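You operate a simulated robot arm through the tools that you are given. There is no shell and no other tool. Be economical: measure what you need, move in short steps, check, and stop when the job is done.

The job below is to be done with a simulated two-armed robot. You get a single attempt, and the scene is never put back.

Task
Take the lid off the cream tin and lay it down on the long bench top. Open the right bench drawer, fetch the grey mug from the low end of the desk and set it in the inside of the right bench drawer, then shut the drawer. Push the wide desk drawer shut. Take the white brush and leave it on the shelf under the cleaning table. Fetch the steel scoop from the shelf under the table and set it on the drum bench top. Take the wooden block from the drum bench top and put it on the shelf under the table. Fetch the small tray from the drum bench top and set it on the shelf under the table. Open the narrow desk drawer. The order is free. Set down upright: grey mug.

It is judged by the outcome, as a careful person would: the job done as asked, and still so three seconds after it is handed in. It fails if anything else is knocked over, pushed out of place, dropped, spilled or broken. A push-on lid holds only when it is set on centred and level and pressed home; a screw cap is set on level and turned clockwise until tight.

Robot
Two 7-joint arms with fingered hands on one trunk, on a base that drives. Base frame: it is fixed to the floor where the robot stands at the start and does not move with it; the origin is under the middle of the robot, x ahead of it, y to its left, z up. Readings come in m, degrees, newtons and seconds.
The left shoulder is at the start at [0.2, 0.135, 0.945], the right one opposite. With the tool pointing down near the work surface each hand reaches from about 0.5 to 0.76 m from the robot's upright axis, wherever it stands, measured 20 degrees to its own side. Places, roughly: cream tin [0.5, -0.25, 0.75]; drum bench top [2.3, -10.3, 0.8]; grey mug [1.25, -1.75, 0.75]; inside of the right bench drawer [1.8, 0, 0.7]; narrow desk drawer [1.3, -2.4, 0.6]; right bench drawer [1.8, -0.1, 0.7]; shelf under the cleaning table [3.9, -5.7, 0.4]; shelf under the table [3.6, -7, 0.2]; small tray (9x9x4 cm) [2.3, -10.4, 0.8]; steel scoop (19x9x6 cm) [3.6, -6.9, 0.3]; white brush (17x6x9 cm) [3.9, -5.4, 0.8]; wide desk drawer [1.5, -1.9, 0.6]; wooden block [2.25, -10.25, 0.75]. Payload 4 kg a hand.
The tool frame of a hand sits at the grasp point between the pads (the TCP): z along the fingers, y along the line on which they close. The tips reach 0.025 m beyond it. Largest opening 0.088 m; the body of the gripper starts 0.029 m behind the TCP. The gripper is a hand of 4 fingers: y runs from the thumb to the fingers, the wrist lies at [-0.013, -0.106, -0.174] in the tool frame, and closing takes about 1.5 s.
Orientation is told as [roll, pitch, yaw] about the base's x, y, z axes, in that order, counted from this pose: with the fingers straight down and the wrist toward the robot, the tool's x, y and z point along [0, 1, 0], [1, 0, 0] and [0, 0, -1] of the base frame.

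Tools
- The arms move only by the tool jog_arm. It takes "left_series", "right_series" or both (then of equal length, played together; a hand with none holds still); each is a list of rows, each a list of 7 numbers: the closure, from 0 (fully open) to 1 (shut), then the shift along the base's x, y, z in m, then the turn, a rotation vector about the base's x, y, z in degrees. In form: [[jaw, x, y, z, wx, wy, wz], ...]. A call has 1 to 20 rows; each row shifts and turns the commanded pose from where the row before left it. Rows are played at 5 a second. More than 0.05 m and 8.6 degrees between two rows, or a gripper value outside its range, and nothing of the call is played. A pose out of reach is approached as far as the arm can. The call stops where the force on the tool passes 40 N (or 10 N more than at its start, if that is more) or the arm is blocked; 0.2 s more then pass. The fingers move at their own pace (about 0.153 m/s each) and stop on an object; they squeeze with about 27 N. The grip force told is the motor's: it shows also when the fingers shut on nothing. Time passes only in rows, and 0.2 s behind the last, so rows that do not move let the fingers close. The reply holds the time, the measured pose of the TCP, the force on the tool along the base axes, the opening and the grip force, in the units named above and with some noise, with the torque about the TCP (base axes, N m) and any sound that the robot's microphone picked up.
- Cameras (640 x 400 px; columns grow to the right, rows downward): "scene" is now at [0.1404, -0.0159, 1.5619]; the picture's right is [-0.20, -0.98, 0.00], its down [-0.73, 0.14, -0.67] and it looks along [0.66, -0.13, -0.74] (base axes); focal length 275 px, centre (320, 200). "left" rides on the left gripper at [-0.064, -0.083, -0.098] in its tool frame; the picture's right is [-0.62, -0.37, 0.69], its down [0.71, -0.63, 0.30] and it looks along [0.32, 0.68, 0.65] (tool axes); focal length 265 px, centre (320, 200). "right" rides on the right gripper at [0.064, -0.083, -0.098] in its tool frame; the picture's right is [-0.62, 0.37, -0.69], its down [-0.71, -0.63, 0.30] and it looks along [-0.32, 0.68, 0.65] (tool axes); focal length 265 px, centre (320, 200). There is no depth. A picture from a camera that has moved, and an enlarged one, comes with that camera's place and axes in the base frame and with its lens. The place of the scene camera against the robot may be out by one fixed shift of up to 0.018 m in any direction.
- camera(camera): a new picture of that camera. No time passes.
- raise_lower(by): slides the trunk up (or, below 0, down) by that many m; the arms and the scene camera ride with it, the base frame stays. It gives what a move gives, with no picture.
- roll_base(legs): drives the robot by 1 to 6 legs, each [ahead, left, turn to the left] in m, m and degrees, along the robot's own axes; the way and the turn of a leg run together, so that a leg with both is an arc; at most 1.5 m and 180 degrees a leg. The arms and the cameras ride along, it lands a little off, and it stops where it bumps. It gives what a move gives.
- preshape(shape, hand): the hand has 4 fingers and takes this shape, open, in about a second: jaw (thumb against the fingers, like two jaws); tri (thumb and two fingers); tip (a fingertip pinch); poke (one finger out to press); point (the index stretched); flat (the hand flat); cup (the hand cupped); fist (a fist). The gripper value then closes the fingers along that shape, each until it touches; the sizes above hold for jaw. It gives what a move gives, with no picture.
- head_to(pan, tilt): turns the head with the scene camera to pan (to the left, within 97 degrees either way) and tilt (down, from -29 to 69), counted from straight ahead of the robot. It gives what a move gives.
- close_up(camera, box): a new picture of the part [left, top, right, bottom] of that camera's present view, enlarged. No time passes.
- finish_job(): hands the job in; it is judged then, once.

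Work in short steps. Places have to be worked out from the pictures, the camera data and where the tool is seen: move nearer, look again, correct. Check each grasp and each placing, and mend what went wrong. You have 217 turns and 212 pictures in all, those below and enlarged ones among them. Open the grippers and draw the arms clear of the work before you hand the job in, unless the task says otherwise; then end with one line.

The tools are called as a command line: name --argument value ..., lists and objects as JSON in quotes. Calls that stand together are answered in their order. jog_arm: Moves the arms, as the interface text tells. Its arguments: {"type":"object","properties":{"left_series":{"type":"array"},"right_series":{"type":"array"}},"required":[]} The other tools are called the same way: raise_lower (by) slides the trunk up or down; preshape (shape, hand) gives the hand a shape; roll_base (legs) drives the base; head_to (pan, tilt) turns the head that bears the scene camera; camera (camera) takes a picture; close_up (camera, box) takes an enlarged picture of a part of a camera's view; finish_job () hands the job in.

At the start:

```text
t: 0.0
left_tcp_pos: [0.4837, 0.0722, 1.1763]
left_ee_rot: [0.1, 0.0, 0.0]
left_ft_force: [0.2, -0.1, 0.6]
left_moment: [0.03, 0.02, -0.02]
left_width: 0.0875
left_gripper_force: 0.0
left_shape: jaw
right_tcp_pos: [0.5591, -0.3057, 1.1222]
right_ee_rot: [0.0, 0.0, 0.0]
right_ft_force: [0.9, 0.6, 0.3]
right_moment: [0.02, 0.02, 0.02]
right_width: 0.0874
right_gripper_force: 0.0
right_shape: jaw
trunk travel left (down, up): [-0.55, 0.22]
robot x, y, heading: [0.0023, 0.0006, -0.0]
head pan, tilt: [-11.3, 47.7]
```

scene: 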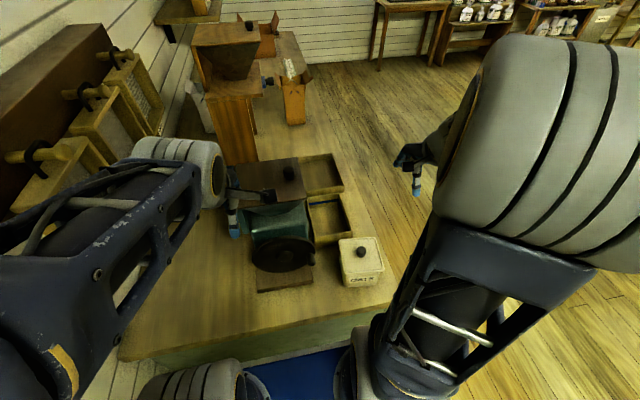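
right: 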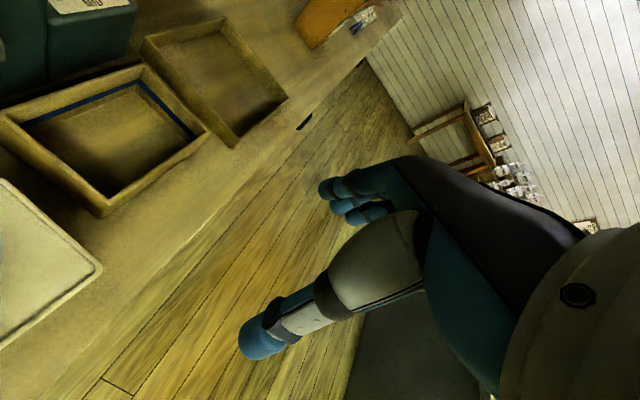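
left: 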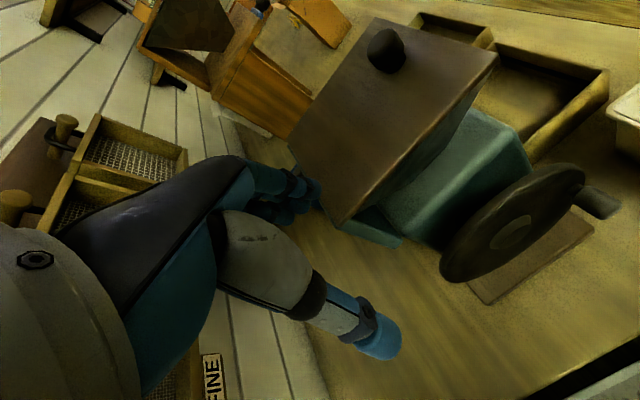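

I'll start by looking closely at the tin and the surroundings.

close_up --camera "scene" --box '[220, 140, 420, 300]'

head_to --pan -50 --tilt 20

camera --camera "scene"

head_to --pan 0 --tilt 25

camera --camera "scene"

```text
2.50 times, centred on (320, 220) of scene
camera zoom: at [0.1404, -0.0159, 1.5619], right [-0.2, -0.98, 0.0], down [-0.73, 0.14, -0.67], along [0.66, -0.13, -0.74], focal length 688 px, centre (320, 150)
```

zoom: 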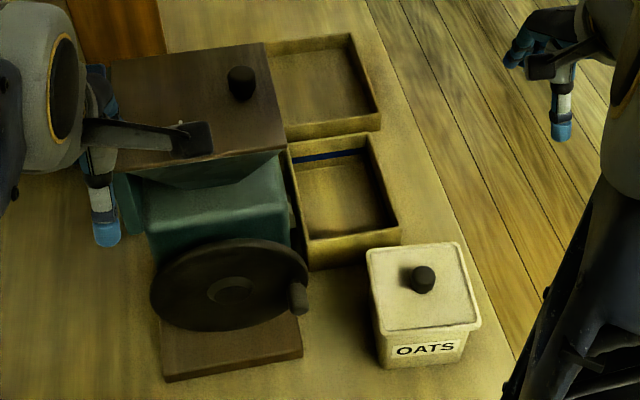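

```text
t: 1.1
left_tcp_pos: [0.4841, 0.0718, 1.176]
left_ee_rot: [-0.1, 0.1, 0.1]
left_ft_force: [-0.2, 0.3, 0.5]
left_moment: [0.01, 0.01, 0.03]
left_width: 0.0879
left_gripper_force: 0.0
left_shape: jaw
right_tcp_pos: [0.5585, -0.3057, 1.1225]
right_ee_rot: [0.0, 0.0, 0.0]
right_ft_force: [0.2, 0.6, -0.1]
right_moment: [0.01, -0.01, 0.02]
right_width: 0.0873
right_gripper_force: 0.1
right_shape: jaw
trunk travel left (down, up): [-0.55, 0.22]
robot x, y, heading: [0.0014, -0.0014, -0.2]
head pan, tilt: [-50.0, 20.0]
```

```text
207 pictures are left
camera scene: at [0.1228, -0.0717, 1.6043], right [-0.77, -0.64, 0.0], down [-0.22, 0.26, -0.94], along [0.6, -0.72, -0.34], focal length 275 px, centre (320, 200)
```

scene: 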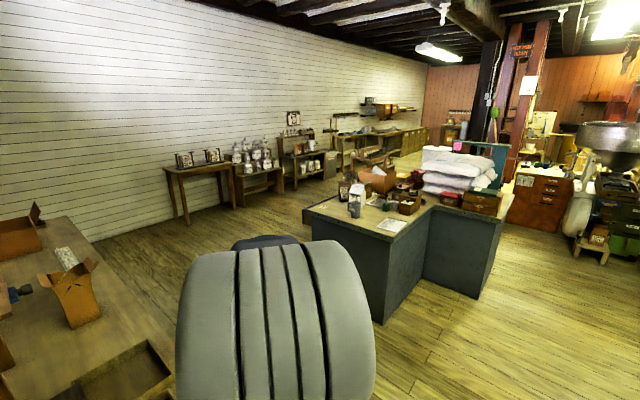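

```text
t: 2.2
left_tcp_pos: [0.4842, 0.0721, 1.1749]
left_ee_rot: [0.1, 0.0, 0.0]
left_ft_force: [0.0, -0.1, 0.2]
left_moment: [0.03, 0.01, -0.01]
left_width: 0.0875
left_gripper_force: 0.1
left_shape: jaw
right_tcp_pos: [0.5604, -0.3048, 1.1213]
right_ee_rot: [0.0, 0.0, 0.1]
right_ft_force: [-0.2, -0.6, -0.4]
right_moment: [-0.02, 0.03, 0.01]
right_width: 0.0878
right_gripper_force: 0.1
right_shape: jaw
trunk travel left (down, up): [-0.55, 0.22]
robot x, y, heading: [-0.0017, -0.0011, 0.2]
head pan, tilt: [0.0, 25.0]
```

```text
206 pictures are left
camera scene: at [0.155, -0.0005, 1.5963], right [0.0, -1.0, 0.0], down [-0.42, 0.0, -0.91], along [0.91, 0.0, -0.42], focal length 275 px, centre (320, 200)
```

scene: 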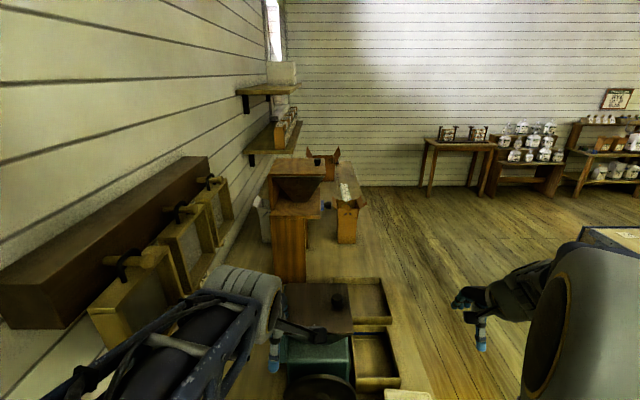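

Knob of the tin's lid is judged near (0.56,-0.23,0.82). I move the right hand above it and look with the wrist camera.

jog_arm --right_series '[[0, 0, 0.04, -0.03, 0, 0, 0], [0, 0, 0.035, -0.04, 0, 0, 0], [0, 0, 0, -0.04, 0, 0, 0], [0, 0, 0, -0.04, 0, 0, 0], [0, 0, 0, -0.03, 0, 0, 0], [0, 0, 0, 0, 0, 0, 0]]'

camera --camera "right"

head_to --pan -20 --tilt 50

camera --camera "scene"

```text
refused: row 2 steps farther than a row can; nothing moved
```

```text
205 pictures are left
camera right: at [0.4757, -0.2414, 1.2196], right [0.37, -0.62, 0.69], down [-0.63, -0.71, -0.3], along [0.68, -0.32, -0.65], focal length 265 px, centre (320, 200)
```

right: 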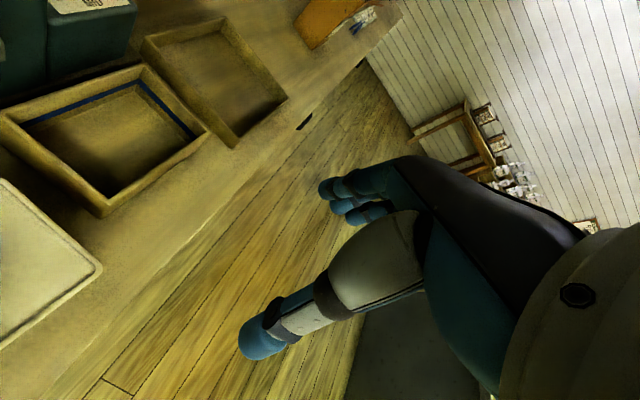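

```text
t: 3.1
left_tcp_pos: [0.4847, 0.0729, 1.1744]
left_ee_rot: [0.0, 0.0, 0.0]
left_ft_force: [0.0, -0.8, -0.1]
left_moment: [0.04, 0.01, -0.01]
left_width: 0.0876
left_gripper_force: 0.1
left_shape: jaw
right_tcp_pos: [0.5598, -0.3062, 1.1207]
right_ee_rot: [0.0, 0.0, 0.0]
right_ft_force: [0.3, 0.6, 0.6]
right_moment: [0.0, 0.0, 0.03]
right_width: 0.0877
right_gripper_force: 0.0
right_shape: jaw
trunk travel left (down, up): [-0.55, 0.22]
robot x, y, heading: [-0.0015, 0.0042, -0.0]
head pan, tilt: [-20.0, 50.0]
```

```text
204 pictures are left
camera scene: at [0.1353, -0.0267, 1.5588], right [-0.34, -0.94, 0.0], down [-0.72, 0.26, -0.64], along [0.6, -0.22, -0.77], focal length 275 px, centre (320, 200)
```

scene: 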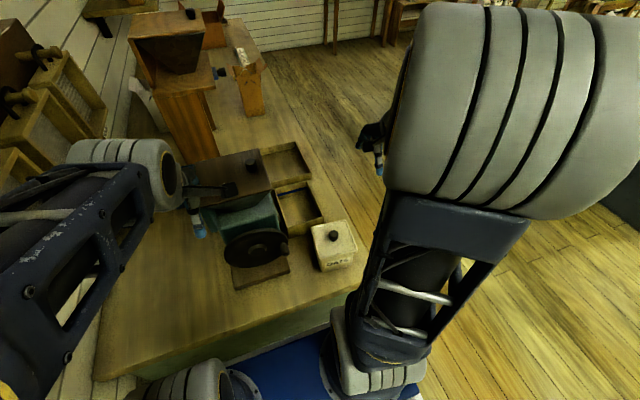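

The row was too long; I repeat with shorter rows.

jog_arm --right_series '[[0, 0, 0.03, -0.03, 0, 0, 0], [0, 0, 0.03, -0.03, 0, 0, 0], [0, 0, 0.015, -0.04, 0, 0, 0], [0, 0, 0, -0.04, 0, 0, 0], [0, 0, 0, -0.04, 0, 0, 0], [0, 0, 0, 0, 0, 0, 0]]'

camera --camera "right"

camera --camera "scene"

```text
t: 4.4
left_tcp_pos: [0.4853, 0.0726, 1.176]
left_ee_rot: [-0.1, -0.1, 0.1]
left_ft_force: [-0.3, -0.5, 0.0]
left_moment: [-0.02, 0.01, -0.06]
left_width: 0.0876
left_gripper_force: 0.0
left_shape: jaw
right_tcp_pos: [0.5646, -0.2292, 0.9498]
right_ee_rot: [0.1, -1.0, 0.1]
right_ft_force: [2.5, 1.0, 14.7]
right_moment: [0.0, 0.9, -0.06]
right_width: 0.0876
right_gripper_force: 0.0
right_shape: jaw
trunk travel left (down, up): [-0.55, 0.22]
robot x, y, heading: [-0.0024, 0.0019, -0.0]
head pan, tilt: [-20.0, 50.0]
stopped in row 6 (right hand): the force on the tool passed its limit at 48 N (the readings are from after the stop); the commanded pose is now the measured one
```

```text
203 pictures are left
camera right: at [0.4795, -0.1658, 1.0462], right [0.36, -0.62, 0.7], down [-0.62, -0.71, -0.32], along [0.7, -0.32, -0.64], focal length 265 px, centre (320, 200)
```

right: 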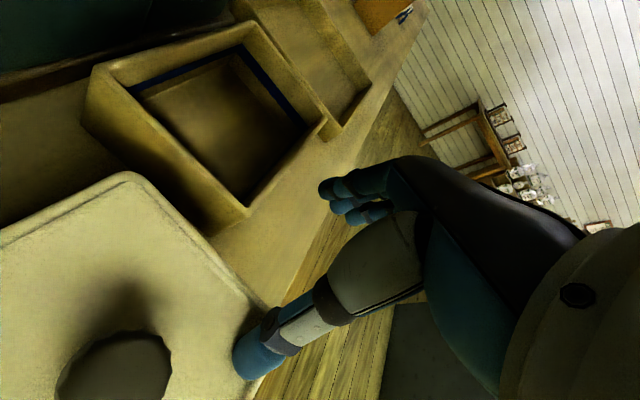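

```text
202 pictures are left
camera scene: at [0.1351, -0.0266, 1.5591], right [-0.34, -0.94, 0.0], down [-0.72, 0.26, -0.64], along [0.6, -0.22, -0.77], focal length 275 px, centre (320, 200)
```

scene: 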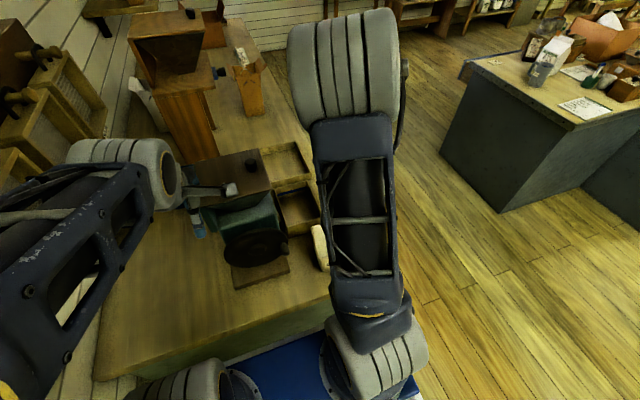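

The thumb touched the lid: the tin is taller and nearer than assumed. I lift straight up and look again.

jog_arm --right_series '[[0, 0, 0, 0.03, 0, 0, 0], [0, 0, 0, 0.04, 0, 0, 0], [0, 0, 0, 0.04, 0, 0, 0], [0, 0, 0, 0, 0, 1, 0]]'

camera --camera "right"

close_up --camera "scene" --box '[220, 140, 420, 300]'

```text
t: 5.4
left_tcp_pos: [0.4843, 0.0729, 1.1764]
left_ee_rot: [0.0, 0.0, 0.0]
left_ft_force: [0.6, 0.3, -0.1]
left_moment: [0.0, 0.03, -0.03]
left_width: 0.0876
left_gripper_force: 0.0
left_shape: jaw
right_tcp_pos: [0.5628, -0.232, 1.0586]
right_ee_rot: [0.1, 0.3, 0.0]
right_ft_force: [-0.3, -0.6, -0.8]
right_moment: [-0.01, -0.02, 0.0]
right_width: 0.0878
right_gripper_force: 0.1
right_shape: jaw
trunk travel left (down, up): [-0.55, 0.22]
robot x, y, heading: [0.0001, 0.0018, 0.1]
head pan, tilt: [-20.0, 50.0]
```

```text
201 pictures are left
camera right: at [0.4803, -0.1664, 1.1563], right [0.37, -0.62, 0.69], down [-0.63, -0.71, -0.3], along [0.68, -0.32, -0.66], focal length 265 px, centre (320, 200)
```

right: 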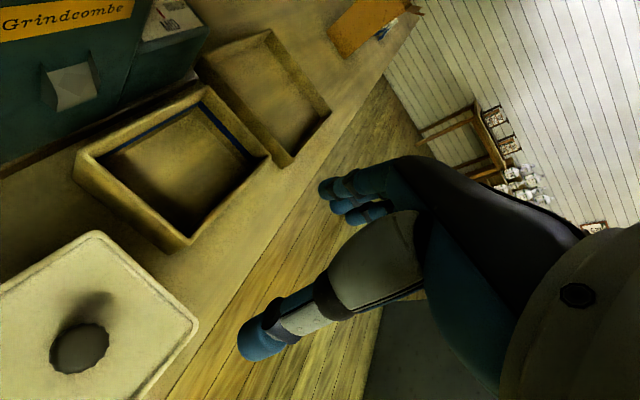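

```text
2.50 times, centred on (320, 220) of scene
camera zoom: at [0.1354, -0.0268, 1.5587], right [-0.34, -0.94, 0.0], down [-0.72, 0.26, -0.64], along [0.6, -0.22, -0.77], focal length 688 px, centre (320, 150)
```

zoom: 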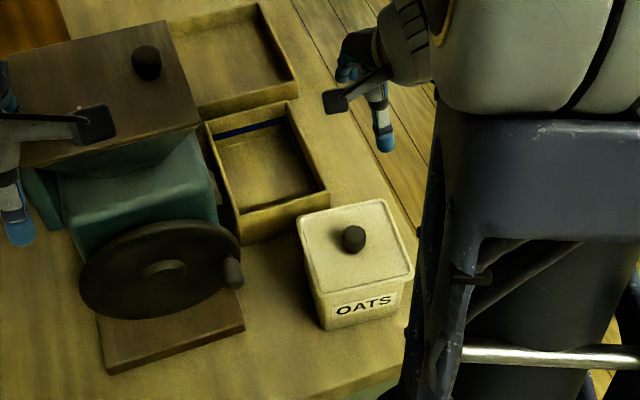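

Triangulating the two wrist views puts the knob at about (0.481,-0.191,0.94). I move above it.

jog_arm --right_series '[[0, -0.04, 0.02, 0, 0, 0, 0], [0, -0.042, 0.021, 0, 0, 0, 0], [0, 0, 0, -0.03, 0, 0, 0], [0, 0, 0, 0, 0, 0, 0]]'

camera --camera "right"

camera --camera "scene"

```text
t: 6.4
left_tcp_pos: [0.4847, 0.0723, 1.1752]
left_ee_rot: [0.0, 0.0, 0.1]
left_ft_force: [-0.1, 0.0, -0.4]
left_moment: [-0.01, -0.03, 0.0]
left_width: 0.0875
left_gripper_force: 0.0
left_shape: jaw
right_tcp_pos: [0.5211, -0.2026, 1.0576]
right_ee_rot: [0.2, 0.2, 0.0]
right_ft_force: [0.3, 0.5, -0.7]
right_moment: [0.0, 0.04, 0.03]
right_width: 0.0877
right_gripper_force: 0.0
right_shape: jaw
right hand out of reach, approached as far as the arm can: row 2, 3
trunk travel left (down, up): [-0.55, 0.22]
robot x, y, heading: [0.0027, -0.0019, -0.1]
head pan, tilt: [-20.0, 50.0]
```

```text
199 pictures are left
camera right: at [0.4385, -0.1391, 1.1554], right [0.37, -0.62, 0.69], down [-0.63, -0.71, -0.3], along [0.68, -0.32, -0.66], focal length 265 px, centre (320, 200)
```

right: 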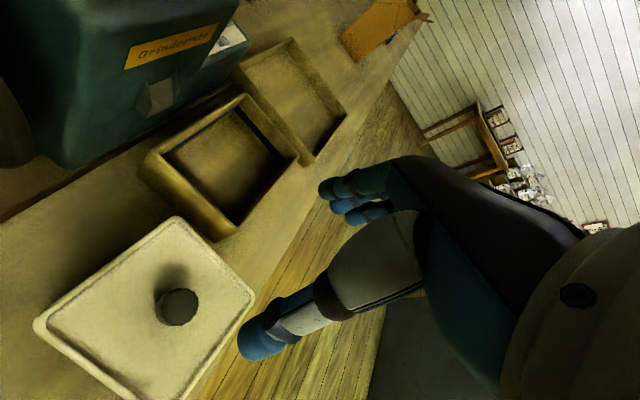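

```text
198 pictures are left
camera scene: at [0.1352, -0.0268, 1.5588], right [-0.34, -0.94, 0.0], down [-0.72, 0.26, -0.64], along [0.6, -0.22, -0.77], focal length 275 px, centre (320, 200)
```

scene: 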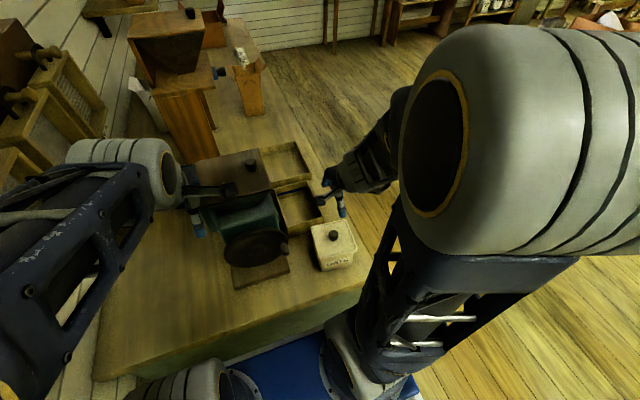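

Too close for the arm; knob estimate (0.481,-0.190) is confirmed. I back the base off 0.1 m.

roll_base --legs '[[-0.1, 0, 0]]'

```text
t: 7.5
left_tcp_pos: [0.3836, 0.072, 1.1756]
left_ee_rot: [0.1, 0.0, 0.0]
left_ft_force: [0.6, 0.6, 0.1]
left_moment: [-0.01, -0.01, -0.03]
left_width: 0.0881
left_gripper_force: 0.0
left_shape: jaw
right_tcp_pos: [0.4192, -0.2041, 1.0573]
right_ee_rot: [0.1, 0.3, 0.0]
right_ft_force: [-0.5, 0.2, -0.2]
right_moment: [-0.01, 0.02, -0.03]
right_width: 0.0881
right_gripper_force: 0.0
right_shape: jaw
trunk travel left (down, up): [-0.55, 0.22]
robot x, y, heading: [-0.0965, 0.0004, -0.0]
head pan, tilt: [-20.0, 50.0]
```

Now move above the knob and lower part way.

jog_arm --right_series '[[0, 0.031, 0.007, 0, 0, 0, 0], [0, 0.031, 0.007, 0, 0, 0, 0], [0, 0, 0, -0.03, 0, 0, 0], [0, 0, 0, -0.03, 0, 0, 0], [0, 0, 0, 0, 0, 0, 0]]'

camera --camera "right"

```text
t: 8.7
left_tcp_pos: [0.3837, 0.072, 1.1756]
left_ee_rot: [0.0, 0.0, 0.0]
left_ft_force: [-0.2, -0.1, -0.2]
left_moment: [0.0, -0.03, -0.03]
left_width: 0.0875
left_gripper_force: 0.1
left_shape: jaw
right_tcp_pos: [0.483, -0.1886, 0.9974]
right_ee_rot: [0.2, 0.5, 0.0]
right_ft_force: [-0.5, -0.4, -0.6]
right_moment: [0.04, 0.02, -0.02]
right_width: 0.0879
right_gripper_force: 0.2
right_shape: jaw
trunk travel left (down, up): [-0.55, 0.22]
robot x, y, heading: [-0.101, 0.0029, 0.1]
head pan, tilt: [-20.0, 50.0]
```

```text
197 pictures are left
camera right: at [0.3999, -0.1254, 1.0949], right [0.37, -0.62, 0.69], down [-0.63, -0.71, -0.3], along [0.68, -0.32, -0.66], focal length 265 px, centre (320, 200)
```

right: 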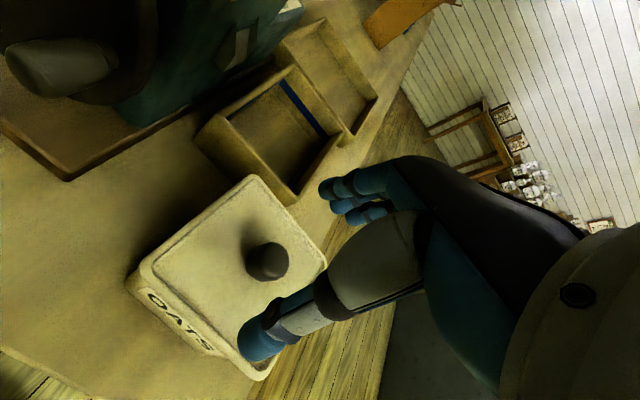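

Aligned; lowering onto the knob in small steps.

jog_arm --right_series '[[0, 0, -0.001, -0.02, 0, 0, 0], [0, 0, -0.001, -0.02, 0, 0, 0], [0, 0, 0, -0.01, 0, 0, 0], [0, 0, 0, 0, 0, 0, 0]]'

camera --camera "right"

```text
t: 9.7
left_tcp_pos: [0.3819, 0.0729, 1.1756]
left_ee_rot: [0.1, -0.1, 0.0]
left_ft_force: [-0.1, -0.7, 0.7]
left_moment: [-0.02, -0.01, 0.02]
left_width: 0.0877
left_gripper_force: 0.1
left_shape: jaw
right_tcp_pos: [0.4822, -0.192, 0.9469]
right_ee_rot: [0.2, 0.2, 0.0]
right_ft_force: [1.4, 0.5, 17.5]
right_moment: [0.04, 0.88, -0.09]
right_width: 0.0881
right_gripper_force: 0.0
right_shape: jaw
trunk travel left (down, up): [-0.55, 0.22]
robot x, y, heading: [-0.1028, 0.0018, -0.2]
head pan, tilt: [-20.0, 50.0]
```

```text
196 pictures are left
camera right: at [0.3996, -0.1275, 1.0456], right [0.37, -0.62, 0.69], down [-0.63, -0.71, -0.3], along [0.68, -0.32, -0.66], focal length 265 px, centre (320, 200)
```

right: 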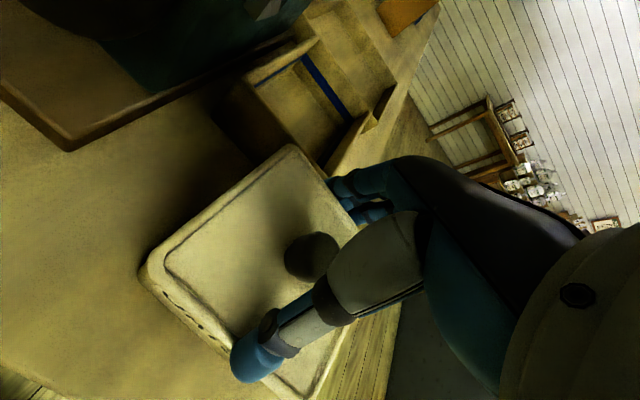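

The tips touch the lid; I ease up 6 mm and close on the knob.

jog_arm --right_series '[[0, 0, 0, 0.006, 0, 0, 0], [0.5, 0, 0, 0, 0, 0, 0], [1, 0, 0, 0, 0, 0, 0], [1, 0, 0, 0, 0, 0, 0], [1, 0, 0, 0, 0, 0, 0], [1, 0, 0, 0, 0, 0, 0], [1, 0, 0, 0, 0, 0, 0], [1, 0, 0, 0, 0, 0, 0]]'

camera --camera "right"

```text
t: 11.1
left_tcp_pos: [0.3832, 0.0725, 1.1761]
left_ee_rot: [0.1, 0.0, 0.0]
left_ft_force: [-0.5, 0.0, -0.1]
left_moment: [-0.04, 0.01, 0.02]
left_width: 0.0874
left_gripper_force: 0.1
left_shape: jaw
right_tcp_pos: [0.4854, -0.1925, 0.956]
right_ee_rot: [0.3, -0.2, 0.0]
right_ft_force: [-0.3, 0.9, 26.9]
right_moment: [-0.01, 1.56, -0.09]
right_width: 0.071
right_gripper_force: 27.0
right_shape: jaw
trunk travel left (down, up): [-0.55, 0.22]
robot x, y, heading: [-0.1001, -0.0011, -0.1]
head pan, tilt: [-20.0, 50.0]
stopped in row 7 (right hand): the force on the tool passed its limit at 41 N (the readings are from after the stop); the commanded pose is now the measured one
```

```text
195 pictures are left
camera right: at [0.4006, -0.1277, 1.053], right [0.37, -0.62, 0.69], down [-0.63, -0.71, -0.31], along [0.69, -0.32, -0.65], focal length 265 px, centre (320, 200)
```

right: 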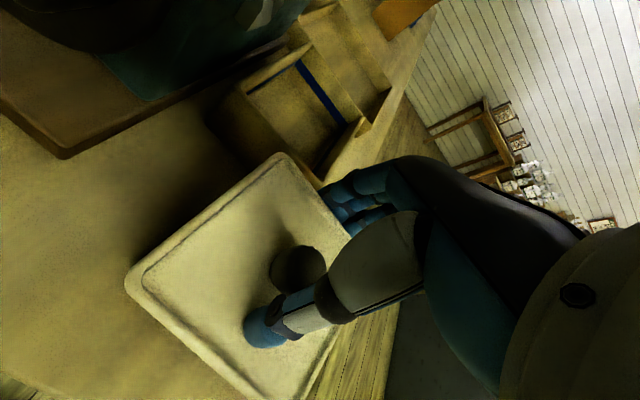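

The tips swing down as they close and pressed on the lid. I raise, pre-close to about 5 cm, then check.

jog_arm --right_series '[[0.4, 0, 0, 0.02, 0, 0, 0], [0.4, 0, -0.004, 0, 0, 0, 0], [0.4, 0, 0, 0, 0, 0, 0], [0.4, 0, 0, 0, 0, 0, 0]]'

camera --camera "right"

close_up --camera "scene" --box '[280, 140, 480, 300]'

```text
t: 12.1
left_tcp_pos: [0.3836, 0.0712, 1.1758]
left_ee_rot: [0.0, 0.0, 0.1]
left_ft_force: [0.0, -0.2, 0.2]
left_moment: [0.02, 0.01, -0.02]
left_width: 0.0876
left_gripper_force: 0.1
left_shape: jaw
right_tcp_pos: [0.4821, -0.1963, 0.9735]
right_ee_rot: [0.2, 0.1, 0.0]
right_ft_force: [0.2, -0.4, 0.3]
right_moment: [0.0, 0.0, -0.01]
right_width: 0.0669
right_gripper_force: 26.8
right_shape: jaw
trunk travel left (down, up): [-0.55, 0.22]
robot x, y, heading: [-0.1027, 0.0004, -0.4]
head pan, tilt: [-20.0, 50.0]
heard: snap
```

```text
194 pictures are left
camera right: at [0.4, -0.1316, 1.0717], right [0.37, -0.62, 0.69], down [-0.63, -0.71, -0.31], along [0.68, -0.32, -0.66], focal length 265 px, centre (320, 200)
```

right: 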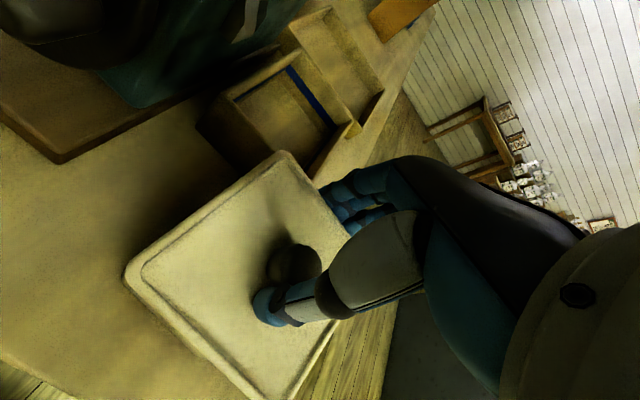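

```text
2.50 times, centred on (380, 220) of scene
camera zoom: at [0.034, -0.0268, 1.5587], right [-0.34, -0.94, 0.0], down [-0.72, 0.26, -0.64], along [0.6, -0.22, -0.77], focal length 688 px, centre (170, 150)
```

zoom: 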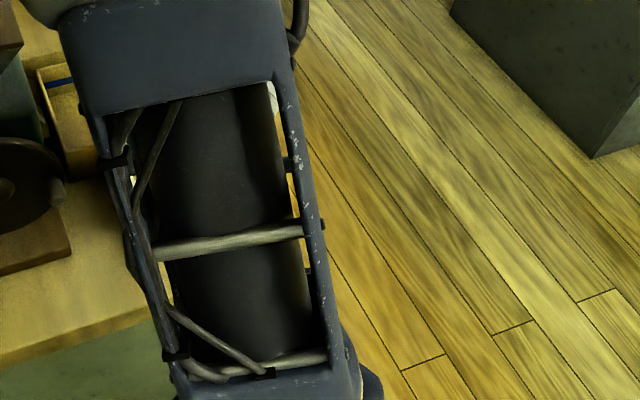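

A snap was heard and the lid seems to have risen with the hand. I close firmly and lift further.

jog_arm --right_series '[[1, 0, 0, 0, 0, 0, 0], [1, 0, 0, 0.02, 0, 0, 0], [1, 0, 0, 0.03, 0, 0, 0], [1, 0, 0, 0.04, 0, 0, 0], [1, 0, 0, 0.0, 0, 0, 0]]'

camera --camera "right"

camera --camera "scene"

```text
t: 13.3
left_tcp_pos: [0.3845, 0.072, 1.176]
left_ee_rot: [0.0, 0.0, 0.0]
left_ft_force: [-0.1, 0.9, -0.2]
left_moment: [-0.01, 0.04, -0.02]
left_width: 0.0876
left_gripper_force: 0.0
left_shape: jaw
right_tcp_pos: [0.4838, -0.1965, 1.0636]
right_ee_rot: [0.2, 0.1, 0.0]
right_ft_force: [0.4, 0.5, 0.7]
right_moment: [-0.01, 0.0, -0.01]
right_width: 0.0669
right_gripper_force: 27.4
right_shape: jaw
trunk travel left (down, up): [-0.55, 0.22]
robot x, y, heading: [-0.1019, -0.0008, 0.1]
head pan, tilt: [-20.0, 50.0]
```

```text
192 pictures are left
camera right: at [0.4004, -0.1319, 1.162], right [0.37, -0.62, 0.69], down [-0.63, -0.71, -0.31], along [0.68, -0.32, -0.66], focal length 265 px, centre (320, 200)
```

right: 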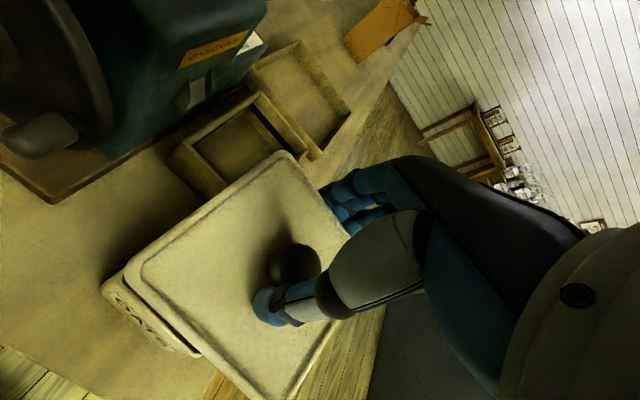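

```text
191 pictures are left
camera scene: at [0.0341, -0.0268, 1.5587], right [-0.34, -0.94, 0.0], down [-0.72, 0.26, -0.64], along [0.6, -0.22, -0.77], focal length 275 px, centre (320, 200)
```

scene: 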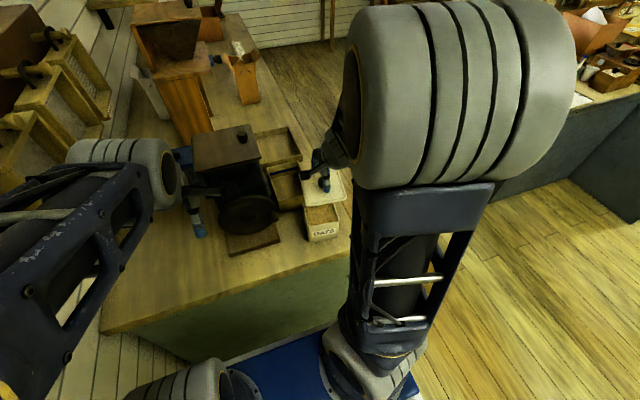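

The lid is off and held. To find a free spot on the bench, I check the clearance on the left side.

head_to --pan 45 --tilt 45

camera --camera "scene"

head_to --pan 90 --tilt 45

camera --camera "scene"

```text
t: 14.7
left_tcp_pos: [0.3829, 0.0727, 1.1762]
left_ee_rot: [0.1, 0.0, 0.0]
left_ft_force: [0.1, -0.2, -0.8]
left_moment: [-0.01, -0.01, -0.01]
left_width: 0.0876
left_gripper_force: 0.0
left_shape: jaw
right_tcp_pos: [0.4835, -0.1953, 1.0634]
right_ee_rot: [0.2, 0.1, 0.1]
right_ft_force: [-0.4, -0.1, -0.8]
right_moment: [0.03, -0.01, -0.01]
right_width: 0.0665
right_gripper_force: 27.3
right_shape: jaw
trunk travel left (down, up): [-0.55, 0.22]
robot x, y, heading: [-0.0995, -0.0039, 0.2]
head pan, tilt: [45.0, 45.0]
```

```text
190 pictures are left
camera scene: at [0.0192, 0.057, 1.5657], right [0.71, -0.71, 0.0], down [-0.5, -0.5, -0.71], along [0.5, 0.5, -0.71], focal length 275 px, centre (320, 200)
```

scene: 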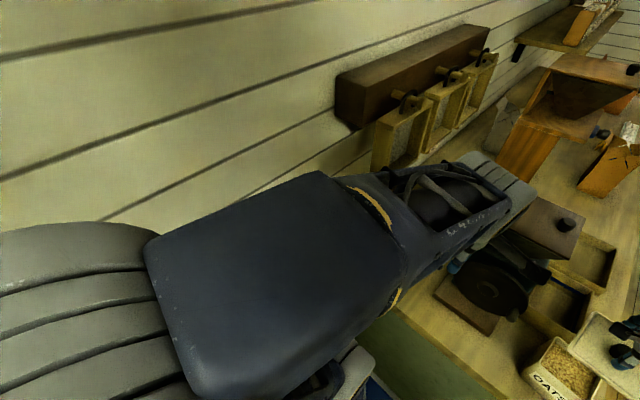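

```text
t: 15.8
left_tcp_pos: [0.3824, 0.0726, 1.1753]
left_ee_rot: [0.0, 0.1, 0.0]
left_ft_force: [0.2, -0.5, -0.3]
left_moment: [0.0, 0.04, -0.02]
left_width: 0.0878
left_gripper_force: 0.1
left_shape: jaw
right_tcp_pos: [0.4838, -0.196, 1.0631]
right_ee_rot: [0.1, 0.1, -0.1]
right_ft_force: [0.7, 0.7, 0.3]
right_moment: [0.01, -0.01, -0.02]
right_width: 0.0665
right_gripper_force: 27.2
right_shape: jaw
trunk travel left (down, up): [-0.55, 0.22]
robot x, y, heading: [-0.102, -0.0, 0.3]
head pan, tilt: [90.0, 45.0]
```

```text
189 pictures are left
camera scene: at [-0.0382, 0.0809, 1.5657], right [1.0, 0.0, 0.0], down [0.0, -0.71, -0.71], along [0.0, 0.71, -0.71], focal length 275 px, centre (320, 200)
```

scene: 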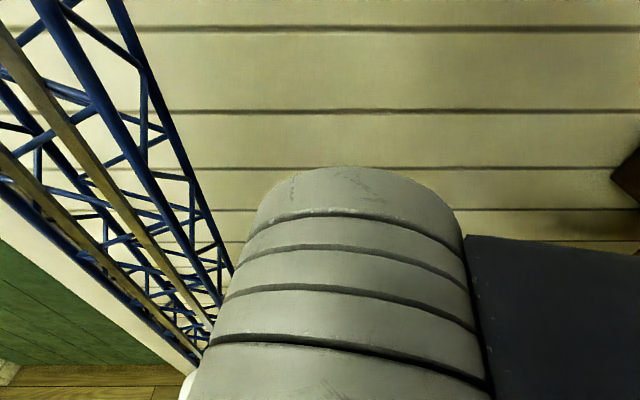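

The left wall is close; a free area is on the bench beyond the trays (about x 1.05, y −0.17), reached from the aisle. I check the right side before driving.

head_to --pan -92 --tilt 30

camera --camera "scene"

```text
t: 18.5
left_tcp_pos: [0.3827, 0.0702, 1.1753]
left_ee_rot: [-0.1, -0.1, 0.0]
left_ft_force: [-0.9, -0.6, 0.0]
left_moment: [-0.03, 0.01, -0.01]
left_width: 0.0877
left_gripper_force: 0.1
left_shape: jaw
right_tcp_pos: [0.4842, -0.1959, 1.0639]
right_ee_rot: [0.2, 0.1, 0.0]
right_ft_force: [0.4, -0.3, -1.1]
right_moment: [-0.02, -0.01, -0.03]
right_width: 0.067
right_gripper_force: 26.8
right_shape: jaw
trunk travel left (down, up): [-0.55, 0.22]
robot x, y, heading: [-0.1032, 0.0033, -0.1]
head pan, tilt: [-92.0, 30.0]
```

```text
188 pictures are left
camera scene: at [-0.0415, -0.0908, 1.5883], right [-1.0, 0.03, 0.0], down [0.02, 0.5, -0.87], along [-0.03, -0.87, -0.5], focal length 275 px, centre (320, 200)
```

scene: 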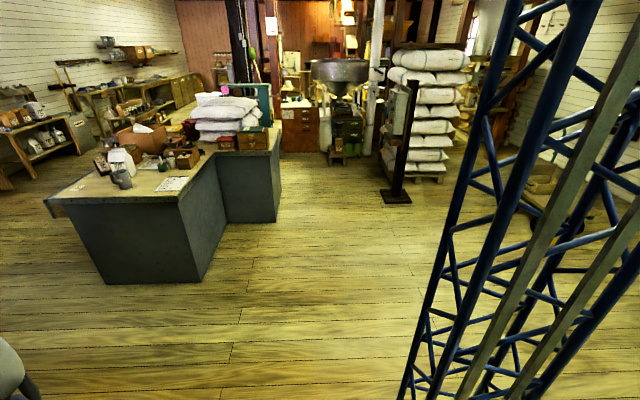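

The aisle floor is clear (the blue truss is the robot's own column). I drive sideways out, turn to face the bench and stand near x 0.85.

roll_base --legs '[[0, -0.85, 0], [0, 0, 90], [0, -0.95, 0]]'

head_to --pan -10 --tilt 45

camera --camera "scene"

camera --camera "right"

```text
t: 31.5
left_tcp_pos: [0.7785, -0.3634, 1.1751]
left_ee_rot: [0.0, -0.1, 90.6]
left_ft_force: [0.1, 0.3, 0.0]
left_moment: [-0.01, 0.0, 0.0]
left_width: 0.0877
left_gripper_force: 0.0
left_shape: jaw
right_tcp_pos: [1.0462, -0.2601, 1.0639]
right_ee_rot: [0.2, 0.1, 90.5]
right_ft_force: [-0.5, -1.2, -0.3]
right_moment: [0.01, 0.0, 0.02]
right_width: 0.0662
right_gripper_force: 27.2
right_shape: jaw
trunk travel left (down, up): [-0.55, 0.22]
robot x, y, heading: [0.8575, -0.8442, 90.6]
head pan, tilt: [-92.0, 30.0]
```

```text
t: 33.0
left_tcp_pos: [0.7777, -0.3636, 1.1754]
left_ee_rot: [0.0, 0.0, 90.6]
left_ft_force: [0.0, -0.5, -0.9]
left_moment: [0.04, 0.01, 0.01]
left_width: 0.0873
left_gripper_force: 0.0
left_shape: jaw
right_tcp_pos: [1.0465, -0.2607, 1.0636]
right_ee_rot: [0.2, 0.1, 90.5]
right_ft_force: [-1.6, 0.5, -0.7]
right_moment: [0.02, 0.0, 0.02]
right_width: 0.0664
right_gripper_force: 26.4
right_shape: jaw
trunk travel left (down, up): [-0.55, 0.22]
robot x, y, heading: [0.8545, -0.8441, 90.5]
head pan, tilt: [-10.0, 45.0]
```

```text
187 pictures are left
camera scene: at [0.8714, -0.7075, 1.5657], right [0.99, -0.16, 0.0], down [-0.12, -0.7, -0.71], along [0.12, 0.7, -0.71], focal length 275 px, centre (320, 200)
```

scene: 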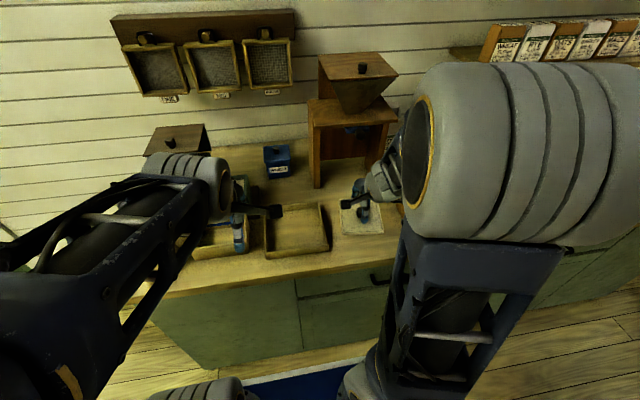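

```text
186 pictures are left
camera right: at [0.983, -0.3444, 1.1616], right [0.62, 0.38, 0.69], down [0.72, -0.62, -0.31], along [0.31, 0.69, -0.66], focal length 265 px, centre (320, 200)
```

right: 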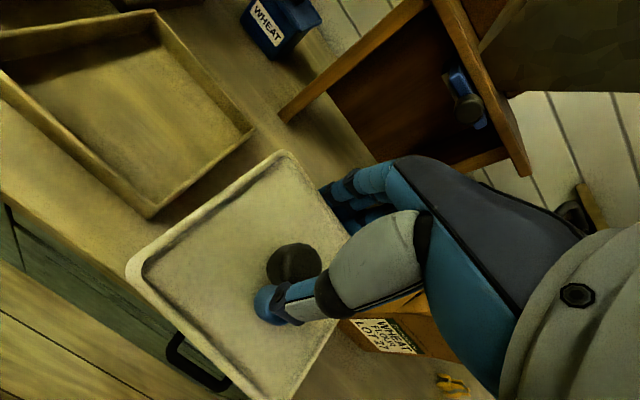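

Lid now at (1.046,-0.26); free bench spot centred at about (1.085,-0.185). I move there and lower.

jog_arm --right_series '[[1, 0.02, 0.04, 0, 0, 0, 0], [1, 0.02, 0.035, 0, 0, 0, 0], [1, 0, 0, -0.045, 0, 0, 0], [1, 0, 0, -0.045, 0, 0, 0], [1, 0, 0, -0.04, 0, 0, 0], [1, 0, 0, -0.02, 0, 0, 0], [1, 0, 0, 0, 0, 0, 0]]'

camera --camera "right"

camera --camera "scene"

```text
t: 34.6
left_tcp_pos: [0.7796, -0.3631, 1.1753]
left_ee_rot: [0.0, 0.0, 90.6]
left_ft_force: [0.4, 0.4, 0.3]
left_moment: [-0.04, 0.01, -0.02]
left_width: 0.0876
left_gripper_force: 0.0
left_shape: jaw
right_tcp_pos: [1.0869, -0.1853, 0.9133]
right_ee_rot: [0.2, 0.1, 90.7]
right_ft_force: [-0.7, 1.5, 0.5]
right_moment: [0.06, 0.01, 0.01]
right_width: 0.0663
right_gripper_force: 27.5
right_shape: jaw
trunk travel left (down, up): [-0.55, 0.22]
robot x, y, heading: [0.8535, -0.8478, 90.7]
head pan, tilt: [-10.0, 45.0]
```

```text
185 pictures are left
camera right: at [1.0235, -0.2685, 1.0116], right [0.62, 0.38, 0.69], down [0.72, -0.62, -0.31], along [0.31, 0.69, -0.66], focal length 265 px, centre (320, 200)
```

right: 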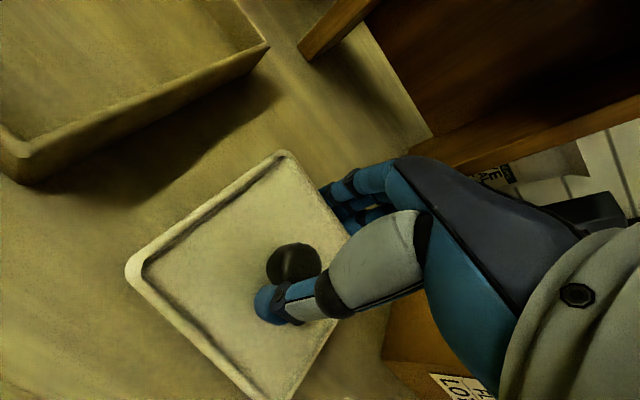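

```text
184 pictures are left
camera scene: at [0.8714, -0.7075, 1.5657], right [0.99, -0.16, 0.0], down [-0.12, -0.7, -0.71], along [0.12, 0.7, -0.71], focal length 275 px, centre (320, 200)
```

scene: 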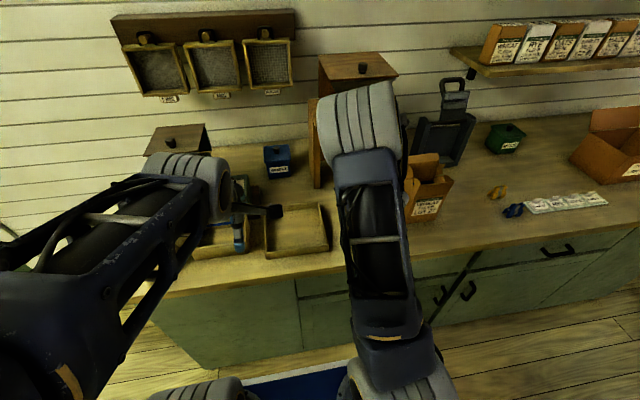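

Clear of the tray; I lower gently until it touches the bench.

jog_arm --right_series '[[1, 0, 0, -0.015, 0, 0, 0], [1, 0, 0, -0.01, 0, 0, 0], [1, 0, 0, -0.008, 0, 0, 0], [1, 0, 0, -0.006, 0, 0, 0], [1, 0, 0, -0.004, 0, 0, 0]]'

camera --camera "right"

```text
t: 35.6
left_tcp_pos: [0.7785, -0.3649, 1.1762]
left_ee_rot: [0.1, 0.0, 90.4]
left_ft_force: [0.3, 0.3, -0.7]
left_moment: [0.0, 0.0, 0.01]
left_width: 0.0873
left_gripper_force: 0.1
left_shape: jaw
right_tcp_pos: [1.088, -0.1818, 0.8818]
right_ee_rot: [0.3, -0.7, 90.7]
right_ft_force: [-2.0, -5.6, 22.4]
right_moment: [-1.46, -0.02, -0.15]
right_width: 0.0657
right_gripper_force: 26.9
right_shape: jaw
trunk travel left (down, up): [-0.55, 0.22]
robot x, y, heading: [0.8572, -0.847, 90.5]
head pan, tilt: [-10.0, 45.0]
stopped in row 4 (right hand): the force on the tool passed its limit at 49 N (the readings are from after the stop); the commanded pose is now the measured one
```

```text
183 pictures are left
camera right: at [1.0235, -0.2674, 0.9786], right [0.62, 0.36, 0.69], down [0.72, -0.62, -0.32], along [0.31, 0.7, -0.65], focal length 265 px, centre (320, 200)
```

right: 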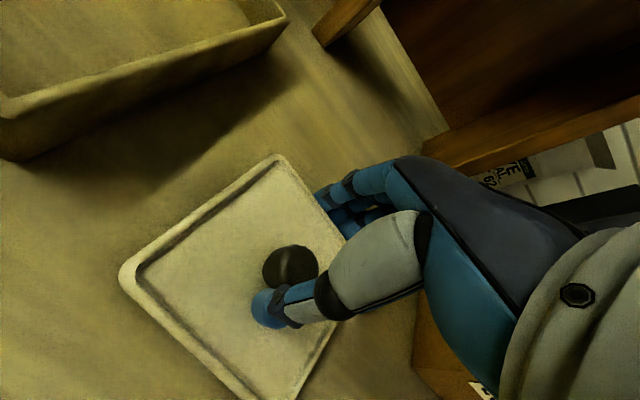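

Bench contact at TCP 0.882. I ease up slightly, open and lift straight away.

jog_arm --right_series '[[1, 0, 0, 0.003, 0, 0, 0], [0.3, 0, 0, 0, 0, 0, 0], [0, 0, 0, 0, 0, 0, 0], [0, 0, 0, 0, 0, 0, 0], [0, 0, 0, 0.02, 0, 0, 0], [0, 0, 0, 0.04, 0, 0, 0], [0, 0, 0, 0.045, 0, 0, 0], [0, 0, 0, 0.045, 0, 0, 0]]'

camera --camera "right"

```text
t: 37.4
left_tcp_pos: [0.778, -0.3638, 1.1754]
left_ee_rot: [0.0, -0.1, 90.6]
left_ft_force: [0.2, -0.2, 0.3]
left_moment: [0.02, 0.05, 0.03]
left_width: 0.0871
left_gripper_force: 0.0
left_shape: jaw
right_tcp_pos: [1.0857, -0.1816, 1.0338]
right_ee_rot: [0.2, -0.7, 90.6]
right_ft_force: [0.2, -0.3, -0.7]
right_moment: [-0.02, 0.02, -0.04]
right_width: 0.0877
right_gripper_force: 0.0
right_shape: jaw
trunk travel left (down, up): [-0.55, 0.22]
robot x, y, heading: [0.8552, -0.8477, 90.6]
head pan, tilt: [-10.0, 45.0]
```

```text
182 pictures are left
camera right: at [1.0225, -0.2662, 1.1302], right [0.62, 0.37, 0.69], down [0.72, -0.62, -0.31], along [0.31, 0.69, -0.65], focal length 265 px, centre (320, 200)
```

right: 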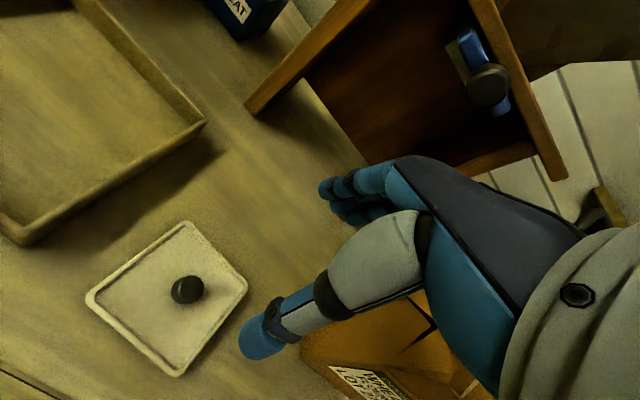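

The lid lies flat on the bench. Next the right bench drawer (handle seen near x 1.77, z 0.78): I raise and draw in the right hand, then drive right.

jog_arm --right_series '[[0, 0, -0.03, 0.04, 0, 0, 0], [0, 0, -0.03, 0.04, 0, 0, 0], [0, 0, -0.03, 0.04, 0, 0, 0], [0, 0, -0.03, 0.04, 0, 0, 0]]'

roll_base --legs '[[0, -0.7, 0]]'

camera --camera "scene"

camera --camera "right"

```text
t: 38.4
left_tcp_pos: [0.7789, -0.3635, 1.1758]
left_ee_rot: [-0.1, 0.0, 90.6]
left_ft_force: [1.1, -0.4, -0.5]
left_moment: [-0.01, 0.04, 0.02]
left_width: 0.0876
left_gripper_force: 0.0
left_shape: jaw
right_tcp_pos: [1.0843, -0.3028, 1.1941]
right_ee_rot: [0.3, -0.6, 90.6]
right_ft_force: [0.4, -0.9, -0.1]
right_moment: [-0.03, 0.04, 0.01]
right_width: 0.0875
right_gripper_force: 0.1
right_shape: jaw
trunk travel left (down, up): [-0.55, 0.22]
robot x, y, heading: [0.8539, -0.8485, 90.6]
head pan, tilt: [-10.0, 45.0]
```

```text
t: 42.3
left_tcp_pos: [1.4852, -0.3588, 1.1747]
left_ee_rot: [0.1, 0.1, 90.1]
left_ft_force: [-0.2, 0.5, 0.5]
left_moment: [0.03, 0.0, -0.01]
left_width: 0.0875
left_gripper_force: 0.1
left_shape: jaw
right_tcp_pos: [1.793, -0.3005, 1.1932]
right_ee_rot: [0.3, -0.7, 90.2]
right_ft_force: [-0.1, 0.4, 0.1]
right_moment: [0.01, -0.05, 0.04]
right_width: 0.0878
right_gripper_force: 0.0
right_shape: jaw
trunk travel left (down, up): [-0.55, 0.22]
robot x, y, heading: [1.5634, -0.8467, 90.2]
head pan, tilt: [-10.0, 45.0]
```

```text
181 pictures are left
camera scene: at [1.5755, -0.7035, 1.5657], right [0.99, -0.17, 0.0], down [-0.12, -0.7, -0.71], along [0.12, 0.7, -0.71], focal length 275 px, centre (320, 200)
```

scene: 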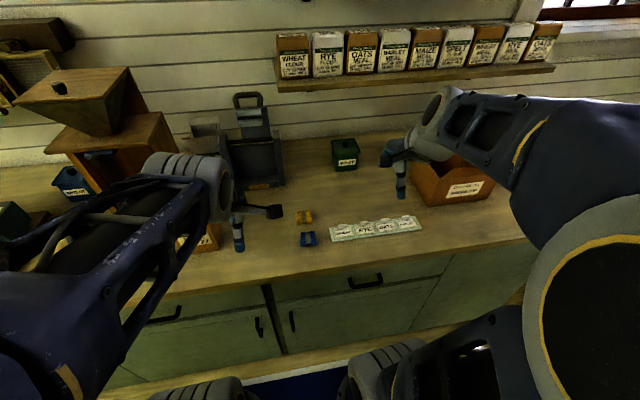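

```text
180 pictures are left
camera right: at [1.7301, -0.3847, 1.2896], right [0.62, 0.36, 0.69], down [0.71, -0.62, -0.32], along [0.32, 0.69, -0.65], focal length 265 px, centre (320, 200)
```

right: 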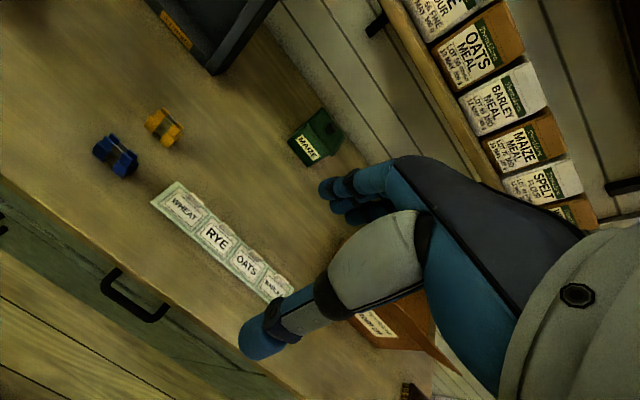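

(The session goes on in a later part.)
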